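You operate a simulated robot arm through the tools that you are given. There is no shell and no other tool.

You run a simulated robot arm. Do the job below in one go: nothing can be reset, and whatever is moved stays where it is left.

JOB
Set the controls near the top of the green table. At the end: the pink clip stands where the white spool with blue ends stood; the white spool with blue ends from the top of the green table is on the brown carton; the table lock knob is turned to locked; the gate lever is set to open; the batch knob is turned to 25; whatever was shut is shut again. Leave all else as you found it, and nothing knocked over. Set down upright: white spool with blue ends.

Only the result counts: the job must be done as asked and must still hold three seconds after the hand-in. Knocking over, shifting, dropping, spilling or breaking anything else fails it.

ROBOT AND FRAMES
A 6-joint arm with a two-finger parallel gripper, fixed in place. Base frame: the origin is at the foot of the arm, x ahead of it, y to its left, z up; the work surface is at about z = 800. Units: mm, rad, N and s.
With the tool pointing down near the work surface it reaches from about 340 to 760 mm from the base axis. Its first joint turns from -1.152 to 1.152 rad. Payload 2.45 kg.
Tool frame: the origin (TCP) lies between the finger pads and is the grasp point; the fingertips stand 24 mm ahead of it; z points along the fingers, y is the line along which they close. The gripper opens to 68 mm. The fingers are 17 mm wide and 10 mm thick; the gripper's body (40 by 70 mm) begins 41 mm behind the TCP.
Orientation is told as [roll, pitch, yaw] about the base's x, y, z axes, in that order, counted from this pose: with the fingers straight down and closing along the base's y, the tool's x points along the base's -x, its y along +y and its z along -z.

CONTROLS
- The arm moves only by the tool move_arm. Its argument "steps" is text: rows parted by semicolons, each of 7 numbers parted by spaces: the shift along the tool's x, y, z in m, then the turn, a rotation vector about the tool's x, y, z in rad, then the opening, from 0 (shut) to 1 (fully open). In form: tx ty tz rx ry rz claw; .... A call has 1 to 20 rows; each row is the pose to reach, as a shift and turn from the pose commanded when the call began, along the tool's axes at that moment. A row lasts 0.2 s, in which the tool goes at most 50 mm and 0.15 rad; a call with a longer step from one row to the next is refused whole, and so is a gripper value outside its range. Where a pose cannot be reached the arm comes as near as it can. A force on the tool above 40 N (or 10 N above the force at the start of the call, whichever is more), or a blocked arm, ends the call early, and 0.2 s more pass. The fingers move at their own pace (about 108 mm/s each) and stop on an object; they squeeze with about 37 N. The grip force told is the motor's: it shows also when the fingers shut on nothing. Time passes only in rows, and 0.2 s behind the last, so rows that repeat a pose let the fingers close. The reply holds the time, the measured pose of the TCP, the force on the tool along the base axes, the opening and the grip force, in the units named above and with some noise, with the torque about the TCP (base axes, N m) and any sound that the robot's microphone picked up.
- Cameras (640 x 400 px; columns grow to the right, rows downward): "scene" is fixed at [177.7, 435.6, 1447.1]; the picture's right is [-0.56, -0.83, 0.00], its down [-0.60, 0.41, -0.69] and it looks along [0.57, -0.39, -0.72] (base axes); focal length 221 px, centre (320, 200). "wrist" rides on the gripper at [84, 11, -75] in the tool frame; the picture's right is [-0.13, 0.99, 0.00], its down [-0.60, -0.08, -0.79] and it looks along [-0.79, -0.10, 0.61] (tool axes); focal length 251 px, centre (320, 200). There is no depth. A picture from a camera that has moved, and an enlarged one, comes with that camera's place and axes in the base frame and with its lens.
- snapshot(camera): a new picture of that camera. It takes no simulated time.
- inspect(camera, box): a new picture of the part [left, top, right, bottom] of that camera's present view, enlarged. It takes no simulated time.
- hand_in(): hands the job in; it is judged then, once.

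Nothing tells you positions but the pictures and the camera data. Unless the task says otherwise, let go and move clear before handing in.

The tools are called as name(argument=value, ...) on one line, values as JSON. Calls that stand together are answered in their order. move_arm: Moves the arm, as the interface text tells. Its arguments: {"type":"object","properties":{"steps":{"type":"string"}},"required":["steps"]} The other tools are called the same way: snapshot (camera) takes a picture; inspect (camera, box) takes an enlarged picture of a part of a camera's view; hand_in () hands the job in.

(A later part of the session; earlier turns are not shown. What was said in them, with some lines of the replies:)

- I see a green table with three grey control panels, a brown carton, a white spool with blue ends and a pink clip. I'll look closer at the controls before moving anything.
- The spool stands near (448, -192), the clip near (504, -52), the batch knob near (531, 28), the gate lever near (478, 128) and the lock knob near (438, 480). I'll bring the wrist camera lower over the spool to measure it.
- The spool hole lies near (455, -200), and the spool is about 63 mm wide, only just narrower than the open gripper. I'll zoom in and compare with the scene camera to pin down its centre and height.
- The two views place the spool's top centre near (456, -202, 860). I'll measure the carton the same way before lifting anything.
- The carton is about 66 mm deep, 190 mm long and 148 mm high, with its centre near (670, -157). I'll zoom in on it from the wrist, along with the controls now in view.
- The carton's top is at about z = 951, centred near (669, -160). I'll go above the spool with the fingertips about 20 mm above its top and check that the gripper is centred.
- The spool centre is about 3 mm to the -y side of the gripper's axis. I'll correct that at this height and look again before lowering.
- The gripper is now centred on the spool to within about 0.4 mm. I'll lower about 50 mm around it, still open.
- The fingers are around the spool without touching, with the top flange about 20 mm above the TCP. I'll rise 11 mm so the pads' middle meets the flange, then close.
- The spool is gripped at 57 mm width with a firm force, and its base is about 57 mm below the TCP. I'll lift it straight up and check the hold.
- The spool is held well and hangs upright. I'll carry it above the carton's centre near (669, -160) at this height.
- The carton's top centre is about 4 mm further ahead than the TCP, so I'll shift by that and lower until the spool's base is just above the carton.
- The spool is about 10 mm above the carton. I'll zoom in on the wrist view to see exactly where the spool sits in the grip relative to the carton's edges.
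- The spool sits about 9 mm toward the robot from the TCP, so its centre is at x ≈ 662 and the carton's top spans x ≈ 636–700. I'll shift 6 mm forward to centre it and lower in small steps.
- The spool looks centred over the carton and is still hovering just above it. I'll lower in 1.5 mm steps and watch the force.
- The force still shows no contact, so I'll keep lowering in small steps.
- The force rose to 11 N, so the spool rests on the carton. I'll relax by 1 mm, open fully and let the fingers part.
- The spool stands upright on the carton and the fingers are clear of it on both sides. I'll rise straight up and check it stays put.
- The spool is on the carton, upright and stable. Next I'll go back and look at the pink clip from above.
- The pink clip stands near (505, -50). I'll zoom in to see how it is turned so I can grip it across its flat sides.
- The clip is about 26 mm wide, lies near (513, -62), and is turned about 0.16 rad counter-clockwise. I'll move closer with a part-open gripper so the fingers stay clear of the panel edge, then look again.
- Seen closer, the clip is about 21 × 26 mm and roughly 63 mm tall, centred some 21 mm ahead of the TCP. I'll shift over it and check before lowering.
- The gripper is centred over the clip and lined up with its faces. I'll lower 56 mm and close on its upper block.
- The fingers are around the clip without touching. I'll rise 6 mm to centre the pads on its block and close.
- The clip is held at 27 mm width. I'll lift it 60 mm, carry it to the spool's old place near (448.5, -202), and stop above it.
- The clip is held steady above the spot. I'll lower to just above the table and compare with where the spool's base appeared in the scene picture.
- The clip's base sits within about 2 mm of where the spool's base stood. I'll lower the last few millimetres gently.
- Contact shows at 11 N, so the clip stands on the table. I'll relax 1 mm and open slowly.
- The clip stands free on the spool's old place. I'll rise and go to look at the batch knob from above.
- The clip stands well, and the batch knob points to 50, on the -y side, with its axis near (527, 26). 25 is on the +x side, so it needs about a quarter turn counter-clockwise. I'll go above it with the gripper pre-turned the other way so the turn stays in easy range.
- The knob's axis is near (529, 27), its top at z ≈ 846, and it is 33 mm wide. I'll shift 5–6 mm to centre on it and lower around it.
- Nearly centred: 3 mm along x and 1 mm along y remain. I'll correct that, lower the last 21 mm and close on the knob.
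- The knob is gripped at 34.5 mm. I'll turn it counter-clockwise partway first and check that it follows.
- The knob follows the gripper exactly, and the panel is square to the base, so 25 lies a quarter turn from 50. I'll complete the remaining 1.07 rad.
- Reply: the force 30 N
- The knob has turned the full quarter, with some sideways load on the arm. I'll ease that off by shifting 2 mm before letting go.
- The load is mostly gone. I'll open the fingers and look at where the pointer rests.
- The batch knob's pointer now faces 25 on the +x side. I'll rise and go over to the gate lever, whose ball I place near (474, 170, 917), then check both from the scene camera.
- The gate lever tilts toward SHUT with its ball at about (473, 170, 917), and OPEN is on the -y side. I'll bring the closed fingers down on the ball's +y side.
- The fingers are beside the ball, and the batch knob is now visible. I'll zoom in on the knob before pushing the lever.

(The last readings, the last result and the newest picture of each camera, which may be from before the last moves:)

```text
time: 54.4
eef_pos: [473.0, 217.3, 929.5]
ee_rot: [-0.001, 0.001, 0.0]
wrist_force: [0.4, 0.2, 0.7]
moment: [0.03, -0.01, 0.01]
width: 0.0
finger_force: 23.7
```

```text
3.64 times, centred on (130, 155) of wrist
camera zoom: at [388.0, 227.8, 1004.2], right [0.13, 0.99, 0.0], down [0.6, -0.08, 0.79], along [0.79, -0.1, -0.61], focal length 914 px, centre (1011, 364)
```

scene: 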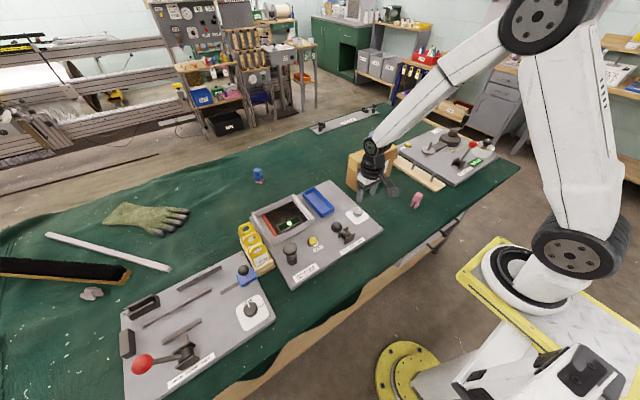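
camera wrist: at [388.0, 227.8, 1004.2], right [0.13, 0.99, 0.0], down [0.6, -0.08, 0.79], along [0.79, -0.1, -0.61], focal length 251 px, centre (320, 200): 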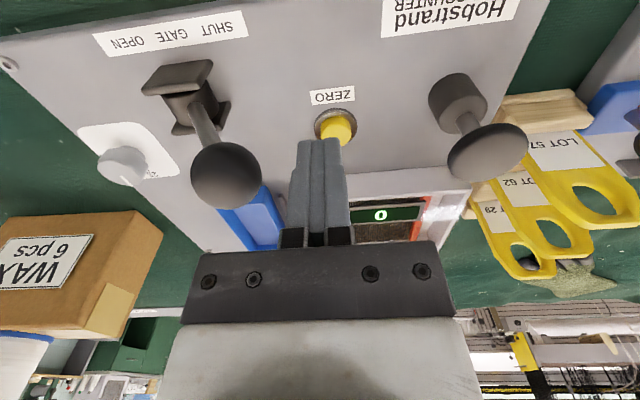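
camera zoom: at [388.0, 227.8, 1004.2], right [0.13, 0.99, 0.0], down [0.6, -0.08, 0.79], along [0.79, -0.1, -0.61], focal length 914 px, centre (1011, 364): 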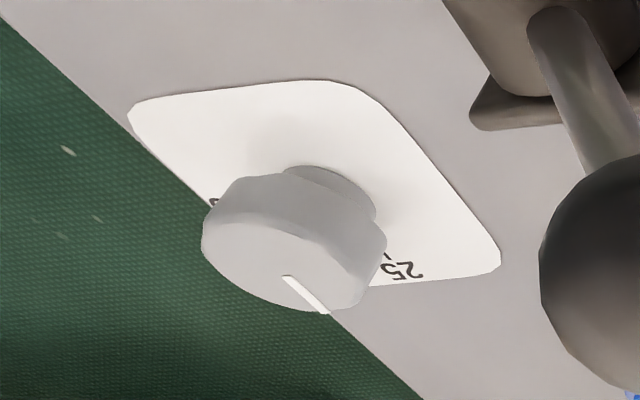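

The pointer lines up with the 25 mark, which I triangulate at (558, 26) straight ahead of the knob's axis. Now I'll push the gate lever's ball toward OPEN, in part first.

move_arm(steps="0 -0.01 0 0 0 0 0; 0 -0.02 0 0 0 0 0; 0 -0.03 0 0 0 0 0; 0 -0.04 0 0 0 0 0; 0 -0.05 0 0 0 0 0; 0 -0.06 0 0 0 0 0; 0 -0.065 0 0 0 0 0; 0 -0.065 0 0 0 0 0")

snapshot(camera="wrist")

inspect(camera="scene", box=[270, 180, 390, 270])

```text
time: 56.2
eef_pos: [475.0, 152.4, 927.1]
ee_rot: [0.0, 0.0, 0.001]
wrist_force: [0.6, 0.4, 0.5]
moment: [-0.01, -0.03, 0.04]
width: 0.0
finger_force: 23.8
```

```text
taken
camera wrist: at [389.1, 162.8, 1003.1], right [0.13, 0.99, 0.0], down [0.6, -0.08, 0.79], along [0.79, -0.1, -0.61], focal length 251 px, centre (320, 200)
```

wrist: 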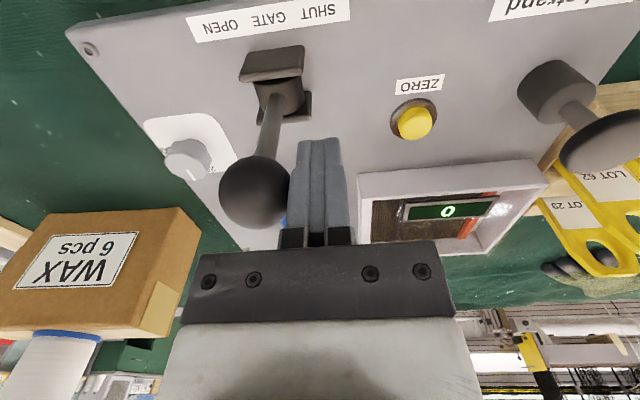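

```text
4.44 times, centred on (330, 225) of scene
camera zoom: at [177.7, 435.6, 1447.1], right [-0.56, -0.83, 0.0], down [-0.6, 0.41, -0.69], along [0.57, -0.39, -0.72], focal length 984 px, centre (276, 89)
```

zoom: 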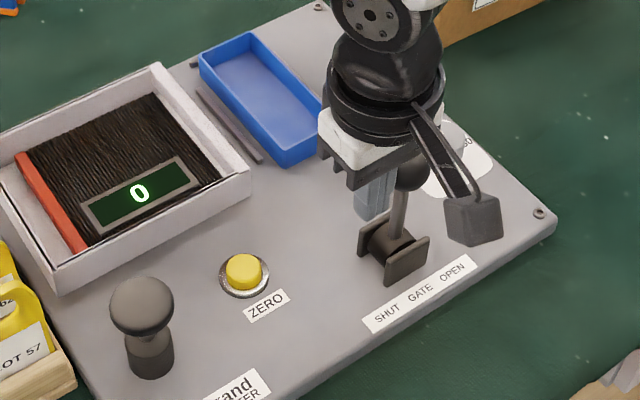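

The lever moved easily and stands about upright. I'll push on toward OPEN until it meets its stop.

move_arm(steps="0 -0.008 0 0 0 0 0; 0 -0.016 0 0 0 0 0; 0 -0.024 0 0 0 0 0; 0 -0.032 0 0 0 0 0; 0 -0.038 0 0 0 0 0; 0 -0.038 0 0 0 0 0")

snapshot(camera="wrist")

inspect(camera="scene", box=[270, 180, 390, 270])

```text
time: 57.6
eef_pos: [474.0, 115.5, 929.2]
ee_rot: [0.0, 0.0, 0.003]
wrist_force: [0.6, -0.1, 0.2]
moment: [0.0, 0.0, -0.02]
width: 0.2
finger_force: 23.7
```

```text
taken
camera wrist: at [389.8, 125.3, 1003.8], right [0.13, 0.99, 0.0], down [0.6, -0.08, 0.79], along [0.79, -0.1, -0.61], focal length 251 px, centre (320, 200)
```

wrist: 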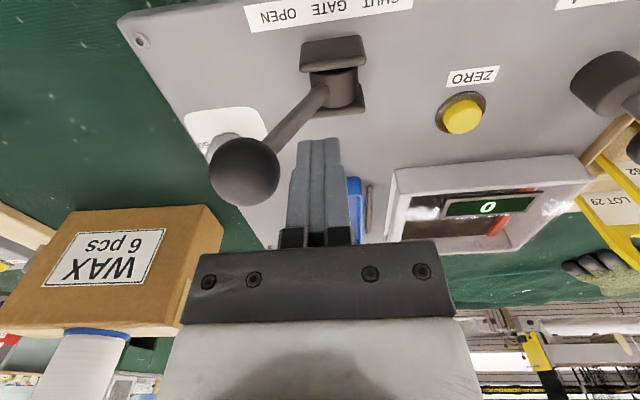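

```text
4.44 times, centred on (330, 225) of scene
camera zoom: at [177.7, 435.6, 1447.1], right [-0.56, -0.83, 0.0], down [-0.6, 0.41, -0.69], along [0.57, -0.39, -0.72], focal length 984 px, centre (276, 89)
```

zoom: 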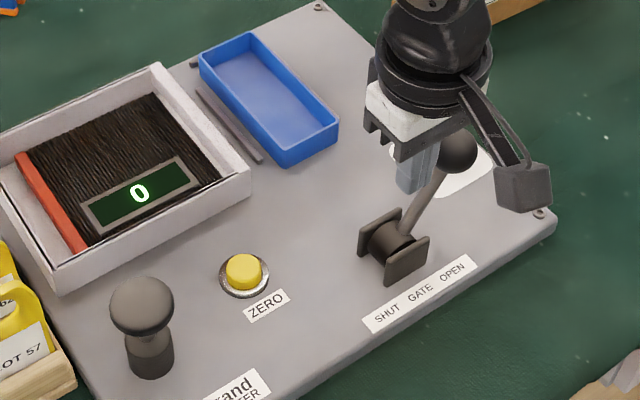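

The lever flipped over to the OPEN side, with its ball now at about (474, 77, 917), the mirror of where it started. I'll rise and travel to the table lock knob on the left panel.

move_arm(steps="0 0.004 -0.02 0 0 0 0; 0 0.004 -0.05 0 0 0 0; 0 0.004 -0.08 0 0 0 0.3; 0.008 0.04 -0.08 0 0 0 0.7; 0.014 0.08 -0.08 0 0 0 0.7; 0.02 0.12 -0.08 0 0 0 0.7; 0.027 0.16 -0.08 0 0 0 0.7; 0.034 0.2 -0.08 0 0 0 0.7; 0.041 0.24 -0.08 0 0 0 0.7; 0.048 0.28 -0.08 0 0 0 0.7; 0.054 0.31 -0.08 0 0 0 0.7; 0.06 0.335 -0.08 0 0 0 0.7; 0.06 0.335 -0.08 0 0 0 0.7")

snapshot(camera="wrist")

snapshot(camera="scene")

inspect(camera="scene", box=[270, 170, 390, 270])

```text
time: 60.4
eef_pos: [413.4, 452.5, 1010.5]
ee_rot: [0.0, -0.001, 0.001]
wrist_force: [0.0, -0.1, -0.4]
moment: [0.01, -0.01, 0.01]
width: 47.7
finger_force: 0.1
```

```text
taken
camera wrist: at [328.9, 462.0, 1085.0], right [0.13, 0.99, 0.0], down [0.6, -0.08, 0.79], along [0.79, -0.1, -0.61], focal length 251 px, centre (320, 200)
```

wrist: 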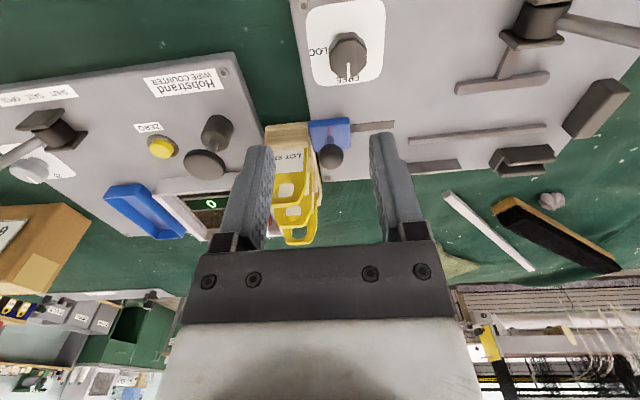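

```text
taken
```

scene: 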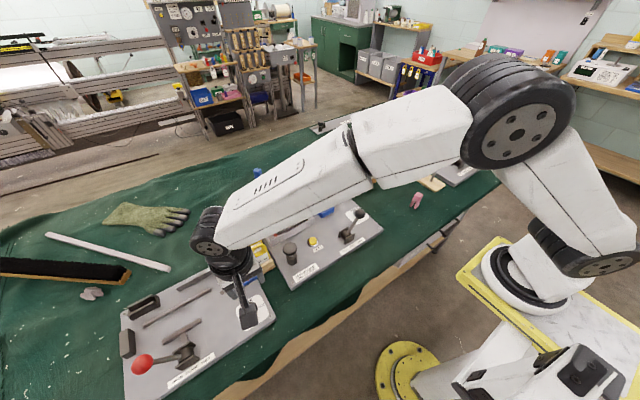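

```text
4.00 times, centred on (330, 220) of scene
camera zoom: at [177.7, 435.6, 1447.1], right [-0.56, -0.83, 0.0], down [-0.6, 0.41, -0.69], along [0.57, -0.39, -0.72], focal length 885 px, centre (280, 120)
```

zoom: 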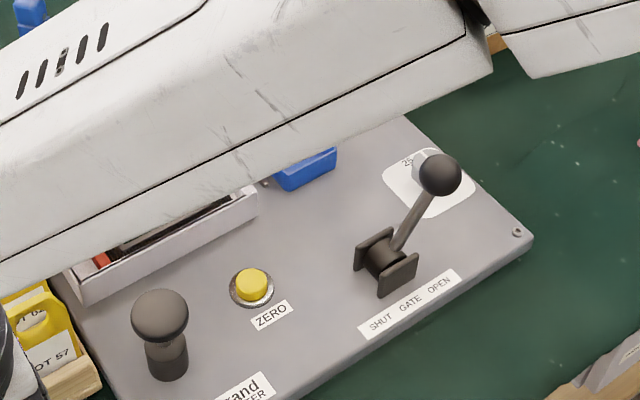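

The gate lever rests at OPEN. The table lock knob is in view, pointing to FREE ahead with LOCKED to its -y side, so I'll zoom in on it.

inspect(camera="wrist", box=[280, 0, 420, 110])

inspect(camera="wrist", box=[240, 90, 440, 260])

```text
3.64 times, centred on (350, 55) of wrist
camera zoom: at [328.9, 462.0, 1085.0], right [0.13, 0.99, 0.0], down [0.6, -0.08, 0.79], along [0.79, -0.1, -0.61], focal length 914 px, centre (211, 727)
```

zoom: 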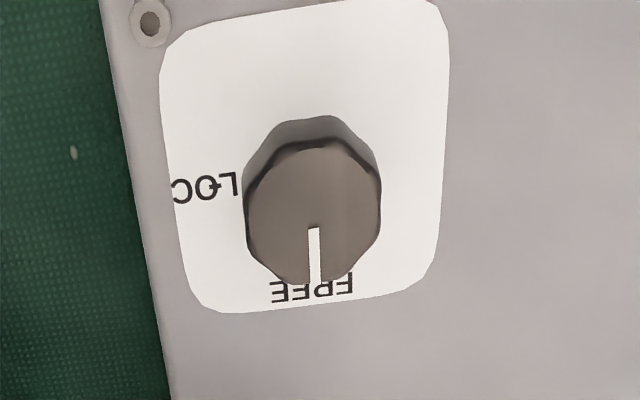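

```text
2.35 times, centred on (340, 175) of wrist
camera zoom: at [328.9, 462.0, 1085.0], right [0.13, 0.99, 0.0], down [0.6, -0.08, 0.79], along [0.79, -0.1, -0.61], focal length 592 px, centre (273, 259)
```

zoom: 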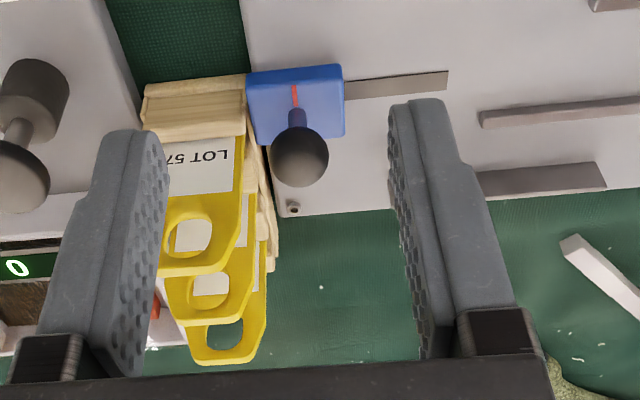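

The lock knob's axis is near (434, 474); it needs a quarter turn clockwise from FREE to LOCKED. I'll go above it with the gripper pre-turned counter-clockwise.

move_arm(steps="-0.003 0.003 0.01 0 0 -0.14 0.7; -0.006 0.006 0.02 0 0 -0.28 0.7; -0.009 0.009 0.035 0 0 -0.42 0.7; -0.012 0.012 0.05 0 0 -0.56 0.7; -0.015 0.015 0.065 0 0 -0.7 0.7; -0.018 0.018 0.08 0 0 -0.84 0.7; -0.021 0.021 0.095 0 0 -0.98 0.7; -0.021 0.023 0.11 0 0 -1.1 0.7; -0.021 0.023 0.11 0 0 -1.2 0.7; -0.021 0.023 0.11 0 0 -1.2 0.7")

snapshot(camera="wrist")

inspect(camera="wrist", box=[240, 50, 400, 180])

```text
time: 62.6
eef_pos: [433.7, 474.1, 898.5]
ee_rot: [0.001, 0.001, 1.203]
wrist_force: [0.1, 0.0, 0.2]
moment: [0.03, 0.0, -0.03]
width: 47.5
finger_force: 0.0
```

```text
taken
camera wrist: at [392.4, 398.3, 974.0], right [-0.88, 0.48, 0.0], down [0.29, 0.54, 0.79], along [0.38, 0.7, -0.61], focal length 251 px, centre (320, 200)
```

wrist: 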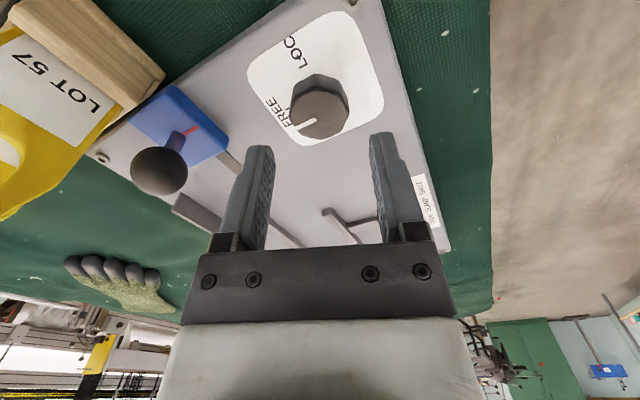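

```text
3.08 times, centred on (320, 115) of wrist
camera zoom: at [392.4, 398.3, 974.0], right [-0.88, 0.48, 0.0], down [0.29, 0.54, 0.79], along [0.38, 0.7, -0.61], focal length 774 px, centre (320, 462)
```

zoom: 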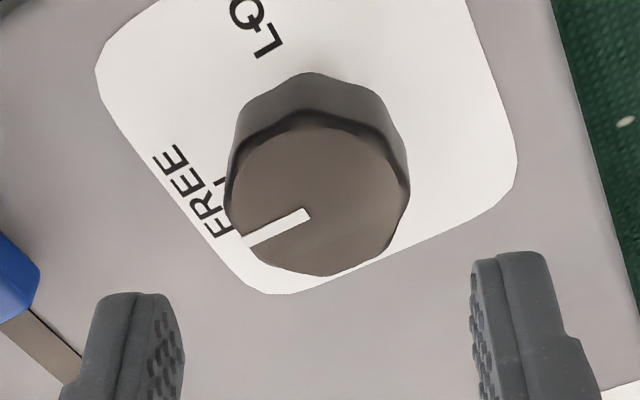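

Well centred. I'll lower 28 mm and check once more.

move_arm(steps="-0.001 -0.0005 0.01 0 0 0 0.7; -0.001 -0.0005 0.02 0 0 0 0.7; -0.001 -0.0005 0.028 0 0 0 0.7; -0.001 -0.0005 0.028 0 0 0 0.7")

inspect(camera="wrist", box=[240, 70, 400, 230])

```text
time: 63.6
eef_pos: [435.1, 474.4, 870.4]
ee_rot: [-0.001, 0.0, 1.202]
wrist_force: [0.3, 0.4, -0.6]
moment: [-0.03, 0.03, -0.01]
width: 47.5
finger_force: 0.0
```

```text
2.50 times, centred on (320, 150) of wrist
camera zoom: at [394.0, 399.3, 945.2], right [-0.88, 0.48, 0.0], down [0.29, 0.53, 0.79], along [0.38, 0.7, -0.61], focal length 629 px, centre (320, 325)
```

zoom: 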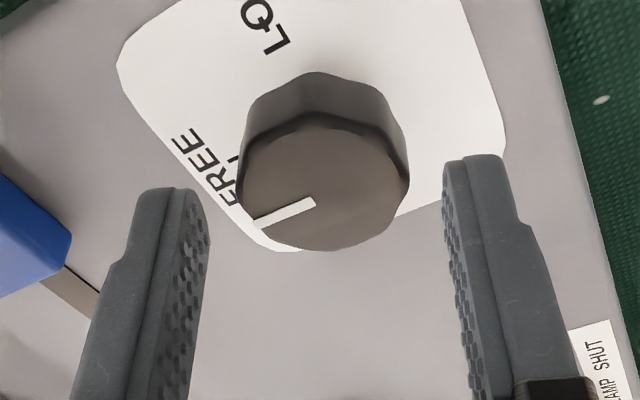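

The knob is within about 1 mm of the gripper's axis. I'll correct, lower 20 mm and close on it.

move_arm(steps="0.0005 0.001 0.007 0 0 0 0.7; 0.0005 0.001 0.014 0 0 0 0.7; 0.0005 0.001 0.02 0 0 0 0.7; 0.0005 0.001 0.02 0 0 0 0.7; 0.0005 0.001 0.02 0 0 0 0.55; 0.0005 0.001 0.02 0 0 0 0.4; 0.0005 0.001 0.02 0 0 0 0.3; 0.0005 0.001 0.02 0 0 0 0.3")

inspect(camera="wrist", box=[240, 90, 400, 250])

```text
time: 65.4
eef_pos: [433.9, 473.4, 852.1]
ee_rot: [0.001, 0.001, 1.201]
wrist_force: [1.3, 0.4, -0.2]
moment: [0.17, 0.08, 0.02]
width: 34.6
finger_force: 45.0
```

```text
2.50 times, centred on (320, 170) of wrist
camera zoom: at [393.0, 397.9, 926.9], right [-0.88, 0.48, 0.0], down [0.29, 0.53, 0.79], along [0.38, 0.7, -0.61], focal length 629 px, centre (320, 275)
```

zoom: 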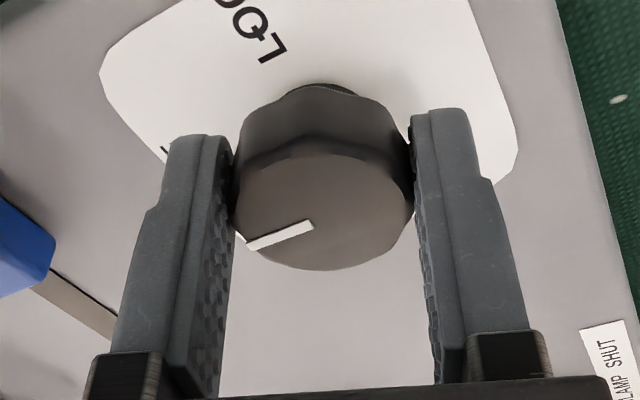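

Gripped cleanly with almost no side load, and the pointer faces +x (FREE). I'll turn it clockwise, halfway first.

move_arm(steps="0 0 0 0 0 0.1 0.3; 0 0 0 0 0 0.2 0.3; 0 0 0 0 0 0.3 0.3; 0 0 0 0 0 0.4 0.3; 0 0 0 0 0 0.5 0.3; 0 0 0 0 0 0.6 0.3; 0 0 0 0 0 0.7 0.3; 0 0 0 0 0 0.785 0.3; 0 0 0 0 0 0.785 0.3")

inspect(camera="wrist", box=[240, 90, 400, 250])

```text
time: 67.4
eef_pos: [433.2, 473.4, 852.1]
ee_rot: [-0.001, 0.003, 0.416]
wrist_force: [-13.6, -3.4, 7.5]
moment: [0.43, -0.11, -0.03]
width: 34.3
finger_force: 44.7
```

```text
2.50 times, centred on (320, 170) of wrist
camera zoom: at [351.5, 449.4, 927.1], right [-0.28, 0.96, 0.0], down [0.59, 0.17, 0.79], along [0.76, 0.22, -0.61], focal length 629 px, centre (320, 275)
```

zoom: 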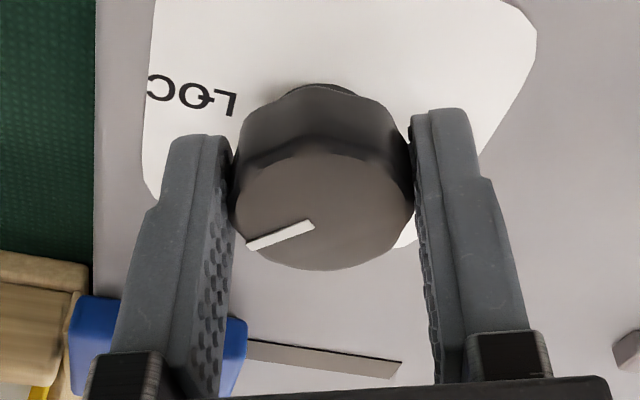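

The knob follows well; I'll ease the side load by 1 mm and turn the remaining 0.786 rad.

move_arm(steps="0.0009 0.0004 0 0 0 0.1 0.3; 0.0009 0.0004 0 0 0 0.2 0.3; 0.0009 0.0004 0 0 0 0.3 0.3; 0.0009 0.0004 0 0 0 0.4 0.3; 0.0009 0.0004 0 0 0 0.5 0.3; 0.0009 0.0004 0 0 0 0.6 0.3; 0.0009 0.0004 0 0 0 0.7 0.3; 0.0009 0.0004 0 0 0 0.786 0.3; 0.0009 0.0004 0 0 0 0.786 0.3")

inspect(camera="wrist", box=[240, 90, 400, 250])

```text
time: 69.4
eef_pos: [432.8, 475.5, 851.9]
ee_rot: [0.003, 0.001, -0.371]
wrist_force: [-4.6, 24.7, -7.9]
moment: [-0.26, -0.56, 0.07]
width: 34.5
finger_force: 44.8
```

```text
2.50 times, centred on (320, 170) of wrist
camera zoom: at [358.2, 514.7, 926.9], right [0.48, 0.88, 0.0], down [0.53, -0.29, 0.79], along [0.7, -0.38, -0.61], focal length 629 px, centre (320, 275)
```

zoom: 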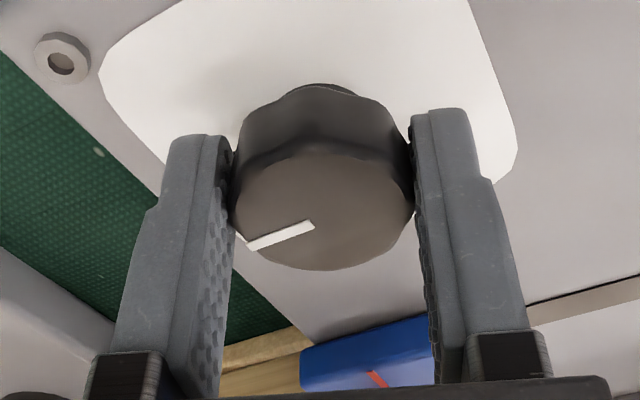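

The quarter turn is done. I'll ease the side load by about 1.7 mm, then release and rise a little.

move_arm(steps="0.0005 0.0008 0 0 0 0 0.3; 0.0009 0.0015 0 0 0 0 0.3; 0.0009 0.0015 0 0 0 0 0.3")

move_arm(steps="0 0 0 0 0 0 0.52; 0 0 0 0 0 0 0.6; 0 0 0 0 0 0 0.7; 0 0 0 0 0 0 0.7; 0 0 -0.01 0 0 0 0.7; 0 0 -0.025 0 0 0 0.7; 0 0 -0.045 0 0 0 0.7; 0 0 -0.045 0 0 0 0.7")

inspect(camera="wrist", box=[240, 50, 400, 180])

snapshot(camera="wrist")

```text
time: 70.2
eef_pos: [433.4, 476.3, 852.4]
ee_rot: [0.0, 0.001, -0.372]
wrist_force: [3.8, 5.9, 7.1]
moment: [0.24, 0.81, 0.15]
width: 34.7
finger_force: 45.1
```

```text
time: 72.0
eef_pos: [432.2, 476.6, 897.5]
ee_rot: [0.001, 0.001, -0.37]
wrist_force: [-0.4, 0.0, -0.1]
moment: [0.0, -0.03, 0.01]
width: 47.6
finger_force: 0.0
```

```text
3.08 times, centred on (320, 115) of wrist
camera zoom: at [356.3, 517.2, 972.2], right [0.48, 0.88, 0.0], down [0.53, -0.29, 0.79], along [0.7, -0.38, -0.61], focal length 774 px, centre (320, 462)
```

zoom: 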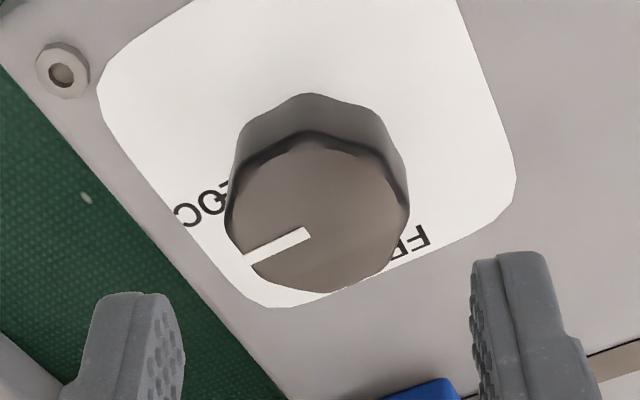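

```text
taken
camera wrist: at [356.3, 517.2, 972.2], right [0.48, 0.88, 0.0], down [0.53, -0.29, 0.79], along [0.7, -0.38, -0.61], focal length 251 px, centre (320, 200)
```

wrist: 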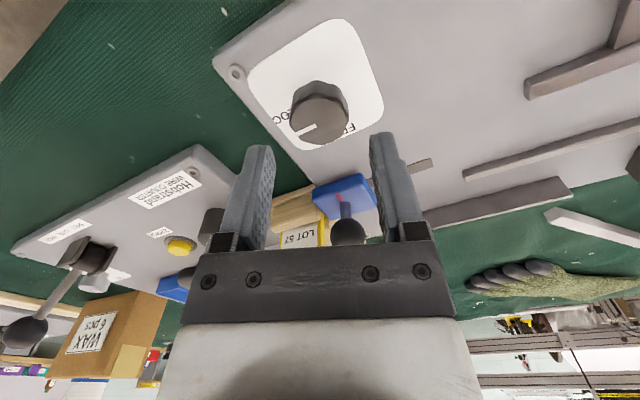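

The lock knob's pointer now faces LOCKED. I'll rise well clear and check the whole table from the scene camera.

move_arm(steps="0 0 -0.03 0 0 0 0.7; 0 0 -0.07 0 0 0 0.7; 0 0 -0.11 0 0 -0.1 0.7; 0 0 -0.15 0 0 -0.2 0.7; 0 0 -0.19 0 0 -0.3 0.7; 0 0 -0.22 0 0 -0.37 0.7; 0 0 -0.22 0 0 -0.37 0.7")

move_arm(steps="0 -0.04 -0.01 0 0 0 0.7; 0 -0.08 -0.02 0 0 0 0.7; 0 -0.12 -0.03 0 0 0 0.7; 0 -0.16 -0.04 0 0 0 0.7; 0 -0.2 -0.05 0 0 0 0.7; 0 -0.24 -0.06 0 0 0 0.7; 0 -0.28 -0.07 0 0 0 0.7; 0 -0.32 -0.08 0 0 0 0.7; 0 -0.36 -0.09 0 0 0 0.8; 0 -0.4 -0.1 0 0 0 0.9; 0 -0.44 -0.12 0 0 0 1; 0 -0.48 -0.14 0 0 0 1; 0 -0.52 -0.14 0 0 0 1; 0 -0.52 -0.14 0 0 0 1")

snapshot(camera="scene")

snapshot(camera="wrist")

inspect(camera="scene", box=[230, 170, 390, 290])

inspect(camera="scene", box=[110, 240, 290, 400])

inspect(camera="scene", box=[340, 110, 520, 220])

```text
time: 73.6
eef_pos: [431.7, 476.0, 1117.4]
ee_rot: [-0.003, 0.0, 0.0]
wrist_force: [0.4, 0.3, 0.1]
moment: [0.03, 0.0, -0.01]
width: 47.5
finger_force: 0.1
```

```text
time: 76.6
eef_pos: [435.5, -42.8, 1258.0]
ee_rot: [-0.001, 0.001, 0.0]
wrist_force: [-0.3, -0.2, 0.1]
moment: [0.01, -0.04, 0.01]
width: 67.9
finger_force: 0.1
```

```text
taken
```

scene: 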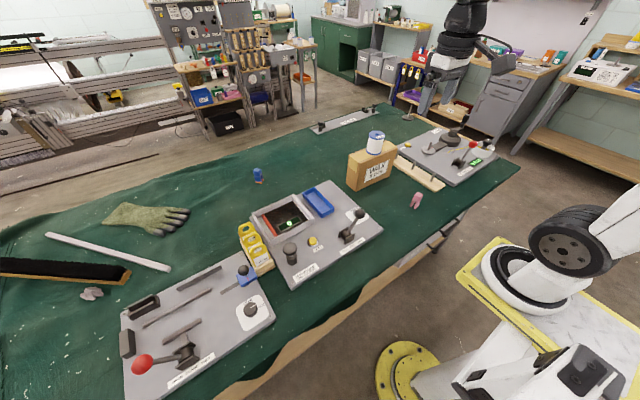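

```text
taken
camera wrist: at [349.9, -32.8, 1333.4], right [0.13, 0.99, 0.0], down [0.6, -0.08, 0.79], along [0.79, -0.1, -0.61], focal length 251 px, centre (320, 200)
```

wrist: 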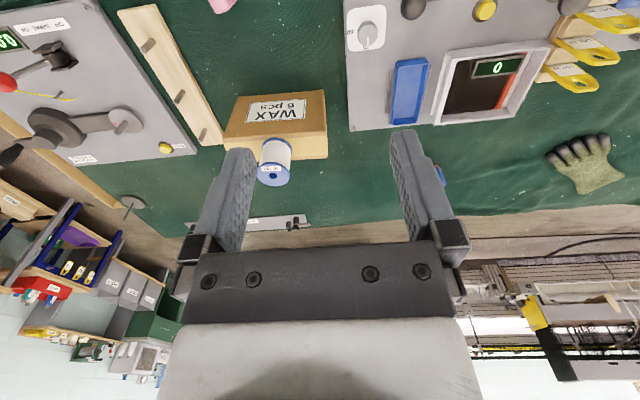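

```text
3.33 times, centred on (310, 230) of scene
camera zoom: at [177.7, 435.6, 1447.1], right [-0.56, -0.83, 0.0], down [-0.6, 0.41, -0.69], along [0.57, -0.39, -0.72], focal length 738 px, centre (353, 100)
```

zoom: 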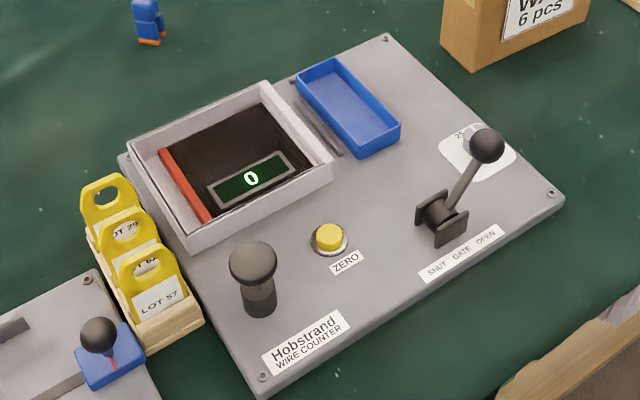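

```text
2.50 times, centred on (200, 320) of scene
camera zoom: at [177.7, 435.6, 1447.1], right [-0.56, -0.83, 0.0], down [-0.6, 0.41, -0.69], along [0.57, -0.39, -0.72], focal length 553 px, centre (620, -100)
```

zoom: 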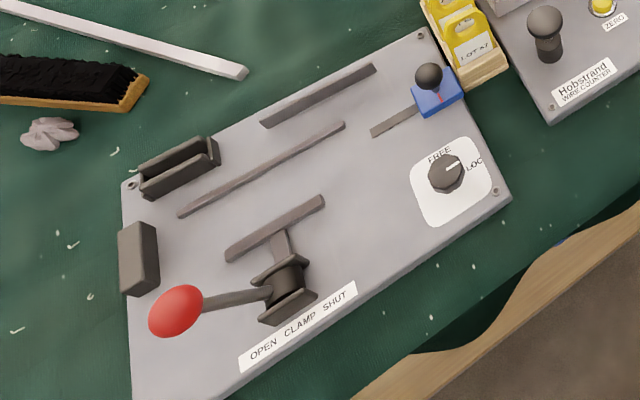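

```text
3.56 times, centred on (430, 165) of scene
camera zoom: at [177.7, 435.6, 1447.1], right [-0.56, -0.83, 0.0], down [-0.6, 0.41, -0.69], along [0.57, -0.39, -0.72], focal length 787 px, centre (-71, 324)
```

zoom: 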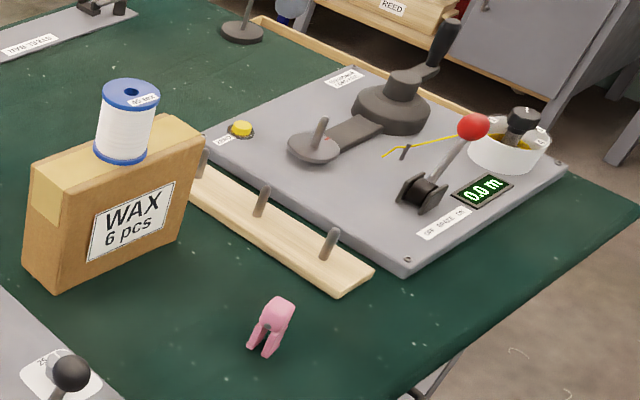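

Everything checks out in the scene view. The spool stands upright on the carton, the clip stands on the spool's old spot, the batch knob is at 25, the gate lever is at OPEN and the table lock is at LOCKED. I opened nothing, so nothing needs shutting; the arm is clear, so I'm handing in.

hand_in()

```text
The job is handed in.
```

The job is handed in, and in the last pictures every part was as you asked. I haven't seen the result of the judging.

- **Spool:** the white spool with blue ends stands upright on the brown carton, and the carton did not move.
- **Clip:** the pink clip stands where the spool stood, within about 2 mm.
- **Batch knob:** its pointer lines up with the 25 mark.
- **Gate lever:** it flipped over to OPEN and stays there.
- **Table lock knob:** its pointer lines up with the locked mark, labelled "LOC".

I opened nothing along the way, so nothing needed shutting again. Nothing else on the table looked moved or knocked over. The gripper was empty and well clear when I handed in.
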